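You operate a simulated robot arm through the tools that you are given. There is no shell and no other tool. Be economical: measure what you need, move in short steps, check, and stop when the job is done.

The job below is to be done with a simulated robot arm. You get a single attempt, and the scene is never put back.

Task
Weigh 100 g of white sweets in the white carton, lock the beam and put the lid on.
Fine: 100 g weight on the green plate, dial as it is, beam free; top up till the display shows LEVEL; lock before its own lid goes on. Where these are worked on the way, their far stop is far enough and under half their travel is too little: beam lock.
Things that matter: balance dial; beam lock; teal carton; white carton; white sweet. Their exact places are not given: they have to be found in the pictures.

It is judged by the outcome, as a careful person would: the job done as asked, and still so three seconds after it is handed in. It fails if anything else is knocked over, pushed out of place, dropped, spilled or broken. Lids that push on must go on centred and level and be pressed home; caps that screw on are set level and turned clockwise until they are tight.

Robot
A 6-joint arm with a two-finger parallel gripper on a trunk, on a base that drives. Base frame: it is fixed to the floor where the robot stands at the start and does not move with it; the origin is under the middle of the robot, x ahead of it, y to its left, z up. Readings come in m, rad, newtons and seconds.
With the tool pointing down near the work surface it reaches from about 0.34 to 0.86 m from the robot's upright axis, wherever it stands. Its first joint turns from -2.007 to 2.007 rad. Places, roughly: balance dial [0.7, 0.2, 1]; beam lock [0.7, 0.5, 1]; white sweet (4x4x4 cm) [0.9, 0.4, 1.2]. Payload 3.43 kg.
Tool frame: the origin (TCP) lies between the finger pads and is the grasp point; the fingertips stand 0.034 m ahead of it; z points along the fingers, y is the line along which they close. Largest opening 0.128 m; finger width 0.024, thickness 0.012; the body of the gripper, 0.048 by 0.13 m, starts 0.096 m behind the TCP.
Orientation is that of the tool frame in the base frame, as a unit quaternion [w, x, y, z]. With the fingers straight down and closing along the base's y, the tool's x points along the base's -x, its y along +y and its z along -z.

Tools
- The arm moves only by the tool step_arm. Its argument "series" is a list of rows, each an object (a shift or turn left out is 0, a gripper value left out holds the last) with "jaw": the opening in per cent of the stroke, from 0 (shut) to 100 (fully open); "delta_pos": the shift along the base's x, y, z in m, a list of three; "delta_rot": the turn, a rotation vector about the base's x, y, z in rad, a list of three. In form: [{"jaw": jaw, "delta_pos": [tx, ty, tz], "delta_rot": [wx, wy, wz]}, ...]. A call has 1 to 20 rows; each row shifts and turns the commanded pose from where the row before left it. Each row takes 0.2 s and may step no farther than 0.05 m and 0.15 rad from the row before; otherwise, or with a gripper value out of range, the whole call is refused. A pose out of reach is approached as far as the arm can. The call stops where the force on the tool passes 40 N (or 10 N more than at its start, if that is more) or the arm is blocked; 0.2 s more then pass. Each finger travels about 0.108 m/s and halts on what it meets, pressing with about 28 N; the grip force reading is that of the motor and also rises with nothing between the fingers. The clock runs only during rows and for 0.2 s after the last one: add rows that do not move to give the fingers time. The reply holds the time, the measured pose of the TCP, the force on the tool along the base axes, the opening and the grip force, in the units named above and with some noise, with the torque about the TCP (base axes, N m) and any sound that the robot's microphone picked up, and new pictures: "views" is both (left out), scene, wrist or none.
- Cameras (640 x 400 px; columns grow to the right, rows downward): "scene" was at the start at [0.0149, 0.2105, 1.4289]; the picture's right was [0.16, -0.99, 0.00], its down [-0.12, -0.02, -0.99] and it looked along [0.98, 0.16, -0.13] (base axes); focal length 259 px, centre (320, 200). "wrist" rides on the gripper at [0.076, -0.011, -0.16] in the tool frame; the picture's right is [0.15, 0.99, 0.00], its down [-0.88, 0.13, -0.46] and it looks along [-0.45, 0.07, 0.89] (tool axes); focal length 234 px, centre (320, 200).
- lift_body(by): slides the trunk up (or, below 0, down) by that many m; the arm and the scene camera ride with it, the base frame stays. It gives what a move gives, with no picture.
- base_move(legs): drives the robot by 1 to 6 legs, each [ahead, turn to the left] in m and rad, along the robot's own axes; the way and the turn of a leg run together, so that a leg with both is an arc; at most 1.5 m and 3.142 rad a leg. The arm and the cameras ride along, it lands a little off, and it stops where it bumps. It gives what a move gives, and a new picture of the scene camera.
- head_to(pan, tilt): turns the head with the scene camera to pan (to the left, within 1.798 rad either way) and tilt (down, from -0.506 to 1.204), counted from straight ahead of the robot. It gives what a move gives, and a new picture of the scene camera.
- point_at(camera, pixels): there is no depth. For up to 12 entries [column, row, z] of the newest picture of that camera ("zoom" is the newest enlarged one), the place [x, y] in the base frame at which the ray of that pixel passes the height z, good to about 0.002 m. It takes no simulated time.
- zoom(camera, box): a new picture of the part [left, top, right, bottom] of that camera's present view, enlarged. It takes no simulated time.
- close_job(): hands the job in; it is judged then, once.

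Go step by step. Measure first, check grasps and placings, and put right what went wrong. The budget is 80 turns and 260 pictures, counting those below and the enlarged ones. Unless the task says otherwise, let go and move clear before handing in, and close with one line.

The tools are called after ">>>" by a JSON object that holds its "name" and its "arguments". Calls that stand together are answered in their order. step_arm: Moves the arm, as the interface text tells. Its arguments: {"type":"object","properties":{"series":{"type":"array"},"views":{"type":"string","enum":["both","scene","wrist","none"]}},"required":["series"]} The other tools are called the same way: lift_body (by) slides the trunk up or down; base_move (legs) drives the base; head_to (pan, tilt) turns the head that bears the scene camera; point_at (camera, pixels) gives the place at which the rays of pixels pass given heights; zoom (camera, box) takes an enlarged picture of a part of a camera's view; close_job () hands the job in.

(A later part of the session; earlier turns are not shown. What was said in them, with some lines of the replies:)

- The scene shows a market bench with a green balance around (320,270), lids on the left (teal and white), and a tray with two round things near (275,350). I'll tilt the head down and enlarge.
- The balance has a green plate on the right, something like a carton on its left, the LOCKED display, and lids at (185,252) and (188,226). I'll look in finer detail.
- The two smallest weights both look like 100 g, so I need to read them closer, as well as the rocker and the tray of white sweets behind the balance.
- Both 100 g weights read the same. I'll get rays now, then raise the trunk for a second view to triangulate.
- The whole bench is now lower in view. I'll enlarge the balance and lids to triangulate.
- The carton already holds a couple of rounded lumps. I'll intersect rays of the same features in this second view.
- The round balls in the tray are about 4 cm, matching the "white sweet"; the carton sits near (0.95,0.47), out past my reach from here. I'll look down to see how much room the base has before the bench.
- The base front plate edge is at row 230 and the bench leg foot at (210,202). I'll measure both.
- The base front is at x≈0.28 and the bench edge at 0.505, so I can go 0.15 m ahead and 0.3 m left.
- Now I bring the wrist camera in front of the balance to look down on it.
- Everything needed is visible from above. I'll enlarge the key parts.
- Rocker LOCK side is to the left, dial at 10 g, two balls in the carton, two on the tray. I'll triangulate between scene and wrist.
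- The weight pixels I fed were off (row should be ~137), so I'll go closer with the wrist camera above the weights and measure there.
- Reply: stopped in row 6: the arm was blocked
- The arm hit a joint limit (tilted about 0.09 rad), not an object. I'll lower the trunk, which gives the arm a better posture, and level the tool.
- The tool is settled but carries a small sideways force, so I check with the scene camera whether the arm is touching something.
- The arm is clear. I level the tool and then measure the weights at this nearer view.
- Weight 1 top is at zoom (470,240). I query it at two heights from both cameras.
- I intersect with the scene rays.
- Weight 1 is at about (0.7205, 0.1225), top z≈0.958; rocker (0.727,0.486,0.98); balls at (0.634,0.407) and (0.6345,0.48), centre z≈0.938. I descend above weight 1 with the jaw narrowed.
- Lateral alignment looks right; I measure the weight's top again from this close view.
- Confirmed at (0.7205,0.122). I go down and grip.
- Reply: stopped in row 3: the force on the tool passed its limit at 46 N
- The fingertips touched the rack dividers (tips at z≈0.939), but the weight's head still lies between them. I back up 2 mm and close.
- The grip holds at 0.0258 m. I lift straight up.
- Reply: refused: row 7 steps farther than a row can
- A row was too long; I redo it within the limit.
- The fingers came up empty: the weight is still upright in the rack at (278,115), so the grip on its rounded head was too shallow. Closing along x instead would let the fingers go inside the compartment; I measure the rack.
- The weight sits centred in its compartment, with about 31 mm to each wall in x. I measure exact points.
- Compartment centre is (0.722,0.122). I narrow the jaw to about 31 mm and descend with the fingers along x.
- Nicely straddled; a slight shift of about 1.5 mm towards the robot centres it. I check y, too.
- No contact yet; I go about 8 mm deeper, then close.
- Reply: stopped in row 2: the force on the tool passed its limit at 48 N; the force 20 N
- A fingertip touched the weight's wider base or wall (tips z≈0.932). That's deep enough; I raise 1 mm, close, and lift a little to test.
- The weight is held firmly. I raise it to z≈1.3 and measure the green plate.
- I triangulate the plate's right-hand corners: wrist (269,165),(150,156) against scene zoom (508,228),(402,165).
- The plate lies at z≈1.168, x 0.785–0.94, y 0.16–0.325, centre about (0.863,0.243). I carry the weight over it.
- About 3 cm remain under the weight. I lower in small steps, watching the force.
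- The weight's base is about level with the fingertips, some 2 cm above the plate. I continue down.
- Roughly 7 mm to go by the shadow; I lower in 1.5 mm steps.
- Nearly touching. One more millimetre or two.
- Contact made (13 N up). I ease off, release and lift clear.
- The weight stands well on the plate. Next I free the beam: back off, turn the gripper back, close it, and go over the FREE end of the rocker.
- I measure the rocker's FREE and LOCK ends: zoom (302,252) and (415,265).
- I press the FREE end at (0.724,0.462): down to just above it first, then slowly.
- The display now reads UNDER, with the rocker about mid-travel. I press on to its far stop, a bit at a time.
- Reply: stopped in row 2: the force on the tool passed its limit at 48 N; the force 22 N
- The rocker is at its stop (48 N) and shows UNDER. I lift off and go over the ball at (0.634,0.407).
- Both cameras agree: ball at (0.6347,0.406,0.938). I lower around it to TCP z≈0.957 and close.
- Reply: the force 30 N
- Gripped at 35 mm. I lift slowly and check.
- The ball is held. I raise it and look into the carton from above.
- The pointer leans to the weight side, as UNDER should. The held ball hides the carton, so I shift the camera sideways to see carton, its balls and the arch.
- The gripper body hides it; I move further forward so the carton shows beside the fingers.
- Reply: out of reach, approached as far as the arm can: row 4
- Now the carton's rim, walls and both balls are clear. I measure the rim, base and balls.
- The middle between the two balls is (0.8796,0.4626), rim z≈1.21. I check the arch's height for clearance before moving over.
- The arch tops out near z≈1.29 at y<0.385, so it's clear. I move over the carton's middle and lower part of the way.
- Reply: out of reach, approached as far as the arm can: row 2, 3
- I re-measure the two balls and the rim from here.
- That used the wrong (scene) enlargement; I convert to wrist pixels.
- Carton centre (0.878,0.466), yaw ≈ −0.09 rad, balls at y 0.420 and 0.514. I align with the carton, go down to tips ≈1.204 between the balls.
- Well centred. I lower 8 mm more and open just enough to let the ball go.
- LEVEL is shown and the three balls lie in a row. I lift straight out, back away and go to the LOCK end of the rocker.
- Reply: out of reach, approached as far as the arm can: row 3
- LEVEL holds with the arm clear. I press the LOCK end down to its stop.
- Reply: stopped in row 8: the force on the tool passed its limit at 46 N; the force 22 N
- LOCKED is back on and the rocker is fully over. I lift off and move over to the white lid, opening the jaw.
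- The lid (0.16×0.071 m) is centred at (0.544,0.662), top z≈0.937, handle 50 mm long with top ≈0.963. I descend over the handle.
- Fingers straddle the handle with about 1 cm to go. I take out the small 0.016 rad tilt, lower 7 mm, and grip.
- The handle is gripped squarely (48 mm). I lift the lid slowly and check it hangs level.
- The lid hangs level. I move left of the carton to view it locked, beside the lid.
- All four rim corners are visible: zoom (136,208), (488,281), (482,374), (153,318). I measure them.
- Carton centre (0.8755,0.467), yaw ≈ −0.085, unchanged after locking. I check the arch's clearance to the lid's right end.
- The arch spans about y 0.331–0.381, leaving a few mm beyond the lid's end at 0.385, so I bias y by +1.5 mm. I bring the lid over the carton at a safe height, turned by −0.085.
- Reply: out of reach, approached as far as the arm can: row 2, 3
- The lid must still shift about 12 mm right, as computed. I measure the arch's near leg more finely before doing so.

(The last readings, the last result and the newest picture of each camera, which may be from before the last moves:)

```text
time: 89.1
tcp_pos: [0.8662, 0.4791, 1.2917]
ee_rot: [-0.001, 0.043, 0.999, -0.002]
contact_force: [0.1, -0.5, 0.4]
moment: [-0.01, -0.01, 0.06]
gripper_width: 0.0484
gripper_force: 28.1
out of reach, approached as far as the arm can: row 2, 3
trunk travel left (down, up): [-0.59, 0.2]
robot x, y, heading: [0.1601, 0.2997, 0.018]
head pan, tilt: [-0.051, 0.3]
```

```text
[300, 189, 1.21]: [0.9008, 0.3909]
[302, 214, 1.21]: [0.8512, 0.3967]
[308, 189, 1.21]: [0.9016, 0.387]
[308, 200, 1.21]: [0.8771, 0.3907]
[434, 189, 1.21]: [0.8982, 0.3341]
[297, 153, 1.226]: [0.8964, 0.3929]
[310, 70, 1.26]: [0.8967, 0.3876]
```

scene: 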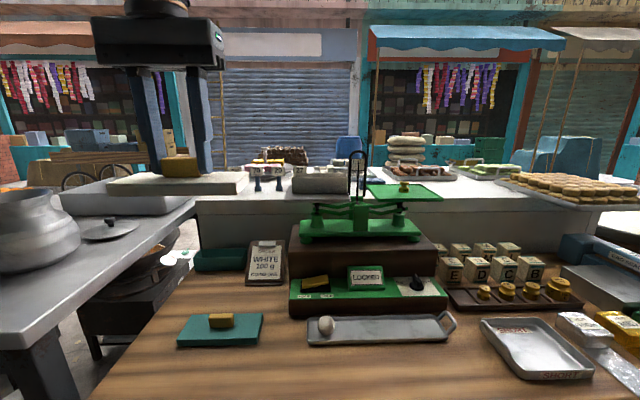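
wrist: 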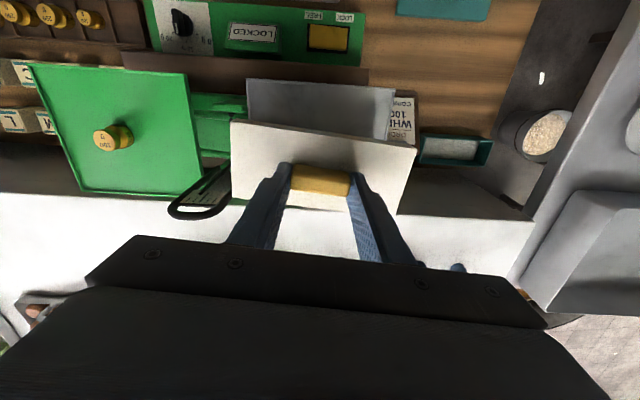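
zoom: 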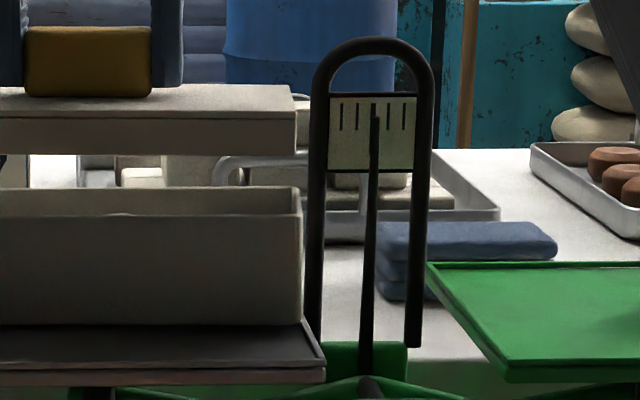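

The arch's left leg is near (0.907,0.380), so the lid's corner clears it by about 2–3 mm if I aim for (0.8745,0.4685). I lower to just above the rim and shift there.

>>> {"name": "step_arm", "arguments": {"series": [{"delta_pos": [0, 0, -0.008]}, {"delta_pos": [0.004, -0.005, -0.006]}, {"delta_pos": [0.0043, -0.0056, 0]}, {}, {}], "views": "wrist"}}

>>> {"name": "zoom", "arguments": {"camera": "scene", "box": [275, 145, 365, 205]}}

>>> {"name": "zoom", "arguments": {"camera": "wrist", "box": [180, 90, 440, 250]}}

```text
time: 90.3
tcp_pos: [0.8738, 0.4683, 1.2783]
ee_rot: [-0.001, 0.043, 0.999, -0.002]
contact_force: [-1.2, -0.1, 0.4]
moment: [0.01, 0.0, 0.01]
gripper_width: 0.0482
gripper_force: 27.4
trunk travel left (down, up): [-0.59, 0.2]
robot x, y, heading: [0.1651, 0.2966, 0.017]
head pan, tilt: [-0.051, 0.3]
```

wrist: 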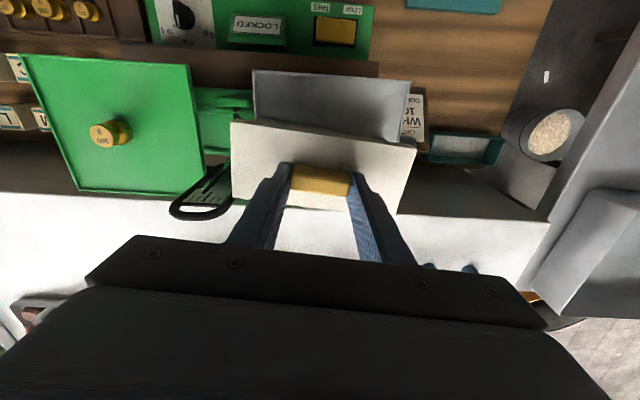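

```text
6.67 times, centred on (320, 175) of scene
```

zoom: 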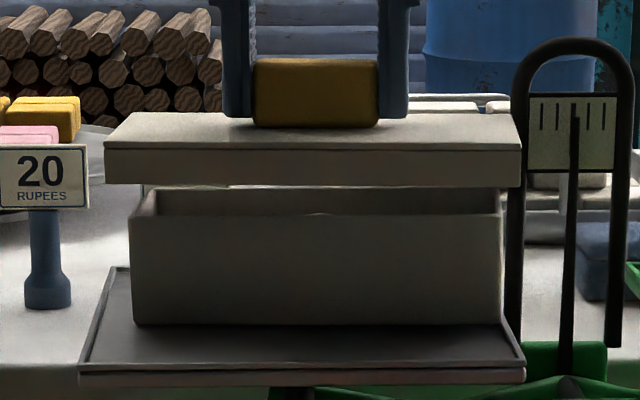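

```text
2.46 times, centred on (310, 170) of wrist
```

zoom: 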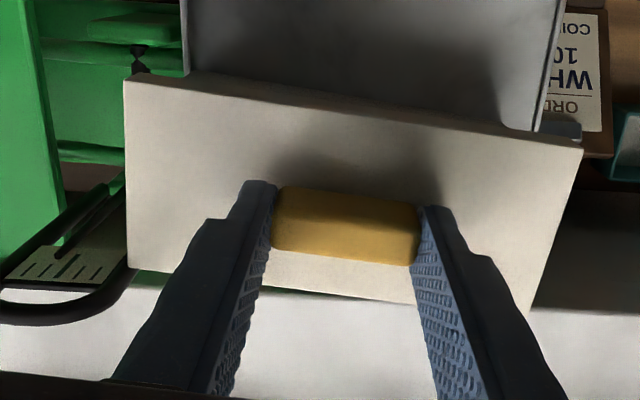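

In the scene, lid overhangs the carton nearly evenly (≈6 mm left, 3.5 mm right), and it clears the arch. I lower gently onto the rim.

>>> {"name": "step_arm", "arguments": {"series": [{"delta_pos": [0.001, -0.0005, -0.005]}, {"delta_pos": [0, 0, -0.005]}, {"delta_pos": [0, 0, -0.004]}, {}, {}], "views": "none"}}

>>> {"name": "zoom", "arguments": {"camera": "scene", "box": [275, 145, 365, 205]}}

```text
time: 91.5
tcp_pos: [0.8754, 0.4676, 1.2647]
ee_rot: [-0.001, 0.043, 0.999, -0.002]
contact_force: [0.6, 0.0, -0.2]
moment: [0.01, 0.05, 0.01]
gripper_width: 0.0482
gripper_force: 27.6
trunk travel left (down, up): [-0.59, 0.2]
robot x, y, heading: [0.1586, 0.3007, 0.015]
head pan, tilt: [-0.051, 0.3]
```

```text
6.67 times, centred on (320, 175) of scene
```

zoom: 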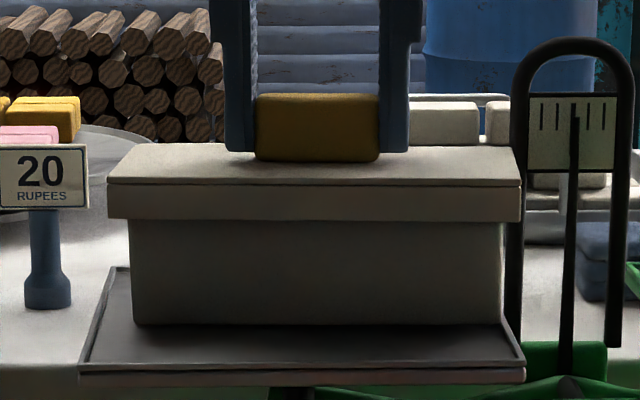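

The skirt is just about at the rim with no contact. I continue in 2 mm steps.

>>> {"name": "step_arm", "arguments": {"series": [{"delta_pos": [0, 0, -0.002]}, {"delta_pos": [0, 0, -0.002]}, {"delta_pos": [0, 0, -0.002]}, {}], "views": "none"}}

>>> {"name": "zoom", "arguments": {"camera": "scene", "box": [275, 145, 365, 205]}}

```text
time: 92.5
tcp_pos: [0.8756, 0.4683, 1.2589]
ee_rot: [-0.001, 0.043, 0.999, -0.001]
contact_force: [0.5, -0.7, 0.1]
moment: [-0.01, 0.01, 0.01]
gripper_width: 0.0484
gripper_force: 28.4
trunk travel left (down, up): [-0.59, 0.2]
robot x, y, heading: [0.1631, 0.2982, 0.014]
head pan, tilt: [-0.051, 0.3]
```

```text
6.67 times, centred on (320, 175) of scene
```

zoom: 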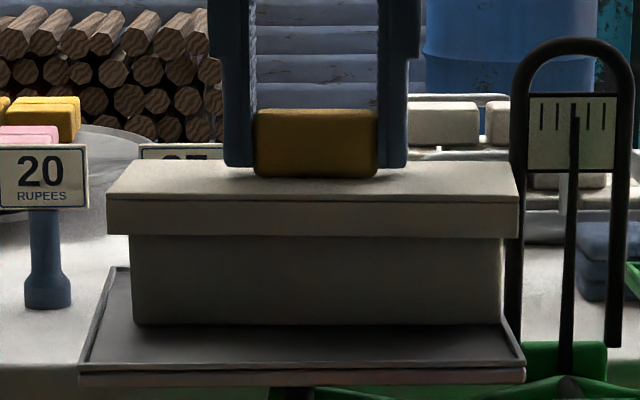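

Moving freely past the rim. I keep going slowly to press it home.

>>> {"name": "step_arm", "arguments": {"series": [{"delta_pos": [0, 0, -0.002]}, {"delta_pos": [0, 0, -0.002]}, {"delta_pos": [0, 0, -0.002]}, {"delta_pos": [0, 0, -0.002]}, {}], "views": "none"}}

>>> {"name": "zoom", "arguments": {"camera": "scene", "box": [275, 145, 365, 205]}}

```text
time: 93.7
tcp_pos: [0.8763, 0.4676, 1.2522]
ee_rot: [0.0, 0.043, 0.999, -0.002]
contact_force: [-0.2, 0.5, 7.7]
moment: [-0.57, 0.05, -0.01]
gripper_width: 0.0484
gripper_force: 27.8
trunk travel left (down, up): [-0.59, 0.2]
robot x, y, heading: [0.1604, 0.2952, 0.017]
head pan, tilt: [-0.051, 0.3]
```

```text
6.67 times, centred on (320, 175) of scene
5 turns are left
```

zoom: 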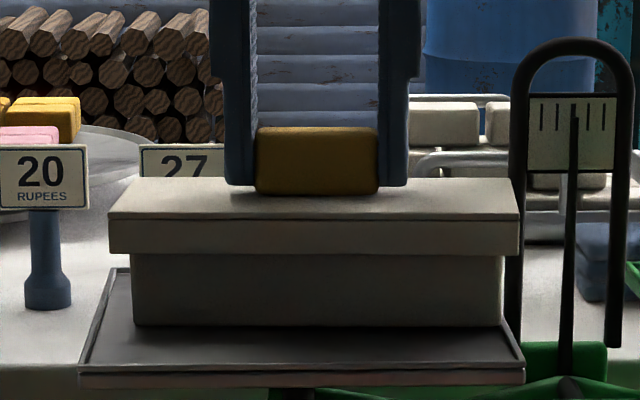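

Contact has begun (7.7 N). I press on; the call stops itself at the force limit.

>>> {"name": "step_arm", "arguments": {"series": [{"delta_pos": [0, 0, -0.002]}, {"delta_pos": [0, 0, -0.002]}, {"delta_pos": [0, 0, -0.002]}, {"delta_pos": [0, 0, -0.002]}, {"delta_pos": [0, 0, -0.002]}], "views": "none"}}

>>> {"name": "zoom", "arguments": {"camera": "scene", "box": [275, 145, 365, 205]}}

```text
time: 94.7
tcp_pos: [0.8749, 0.4677, 1.2483]
ee_rot: [0.003, 0.043, 0.999, -0.001]
contact_force: [-3.7, -0.3, 13.0]
moment: [-0.71, 0.33, -0.1]
gripper_width: 0.0482
gripper_force: 28.2
trunk travel left (down, up): [-0.59, 0.2]
robot x, y, heading: [0.1626, 0.2973, 0.015]
head pan, tilt: [-0.051, 0.3]
stopped in row 5: the force on the tool passed its limit at 43 N (the readings are from after the stop); the commanded pose is now the measured one
```

```text
6.67 times, centred on (320, 175) of scene
4 turns are left
```

zoom: 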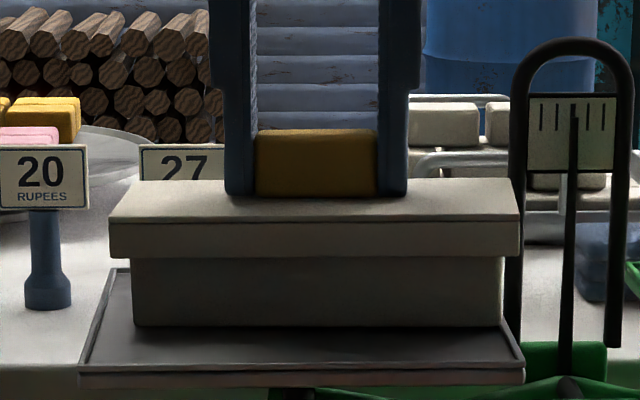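

Stopped at 43 N; the lid looks level and down over the rim. One more press to confirm it doesn't go further.

>>> {"name": "step_arm", "arguments": {"series": [{"delta_pos": [0, 0, -0.002]}, {"delta_pos": [0, 0, -0.002]}, {"delta_pos": [0, 0, -0.002]}, {"delta_pos": [0, 0, -0.002]}], "views": "none"}}

>>> {"name": "zoom", "arguments": {"camera": "scene", "box": [275, 145, 365, 205]}}

```text
time: 95.4
tcp_pos: [0.8754, 0.4681, 1.2482]
ee_rot: [0.006, 0.043, 0.999, 0.0]
contact_force: [-3.3, -1.2, 13.2]
moment: [-0.76, 0.52, -0.18]
gripper_width: 0.0483
gripper_force: 28.3
trunk travel left (down, up): [-0.59, 0.2]
robot x, y, heading: [0.1639, 0.3003, 0.015]
head pan, tilt: [-0.051, 0.3]
stopped in row 3: the force on the tool passed its limit at 43 N (the readings are from after the stop); the commanded pose is now the measured one
```

```text
6.67 times, centred on (320, 175) of scene
3 turns are left
```

zoom: 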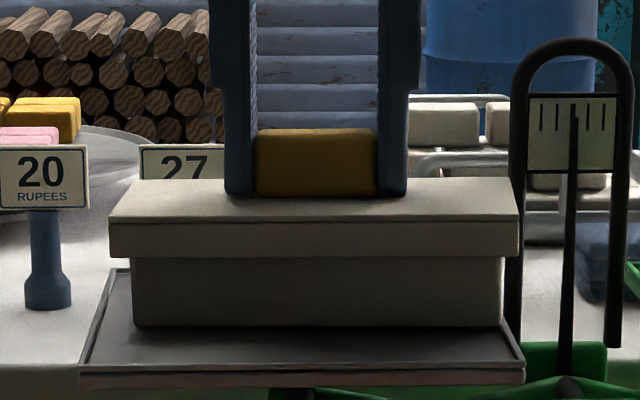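

It did not move under 43 N, so it is home. I ease off, open, lift and back away.

>>> {"name": "step_arm", "arguments": {"series": [{"delta_pos": [0, 0, 0.001]}, {}, {"jaw": 48}, {"jaw": 58}, {}, {}, {"delta_pos": [0, 0, 0.015]}, {"delta_pos": [0, 0, 0.025]}, {"delta_pos": [-0.02, 0, 0.02]}, {"delta_pos": [-0.04, 0, 0]}, {"delta_pos": [-0.04, 0, 0]}, {"delta_pos": [-0.04, 0, 0]}, {"delta_pos": [-0.04, 0, 0]}, {}], "views": "both"}}

>>> {"name": "zoom", "arguments": {"camera": "scene", "box": [260, 140, 460, 300]}}

```text
time: 98.4
tcp_pos: [0.6957, 0.4689, 1.3074]
ee_rot: [0.006, 0.043, 0.999, 0.0]
contact_force: [0.4, -0.9, 0.5]
moment: [0.02, 0.0, 0.01]
gripper_width: 0.0743
gripper_force: 0.0
trunk travel left (down, up): [-0.59, 0.2]
robot x, y, heading: [0.1625, 0.2995, 0.018]
head pan, tilt: [-0.051, 0.3]
```

scene: 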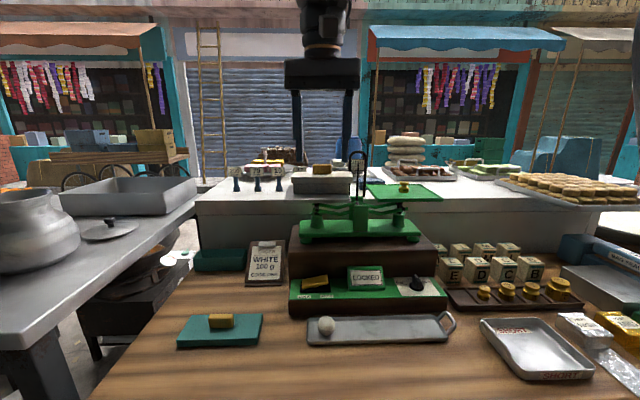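
wrist: 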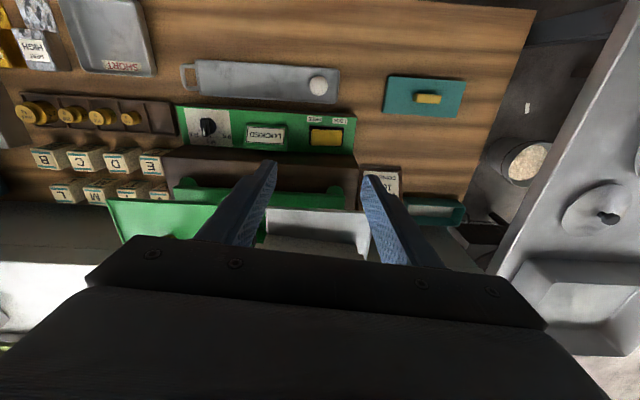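

```text
2.50 times, centred on (360, 220) of scene
2 turns are left
```

zoom: 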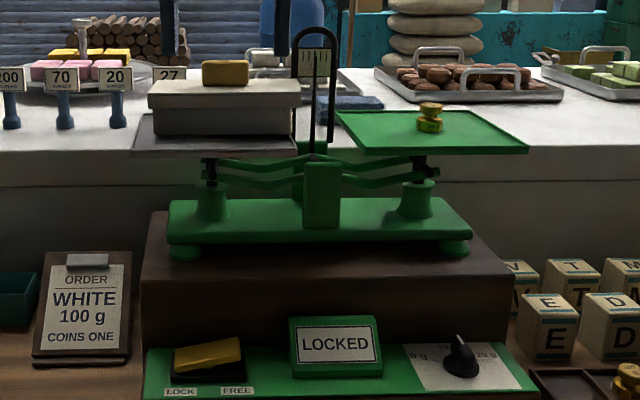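

The lid sits level on the white carton, the display reads LOCKED, the weight is on the green plate, and the arm is clear. I hand the job in.

>>> {"name": "close_job", "arguments": {}}

```text
The job is handed in.
```

The job is handed in. One white sweet topped up the white carton, and the display went from UNDER to LEVEL against the 100 g weight with the dial left alone. I then locked the beam and pressed the carton's own lid home, level, until it no longer moved at 43 N.
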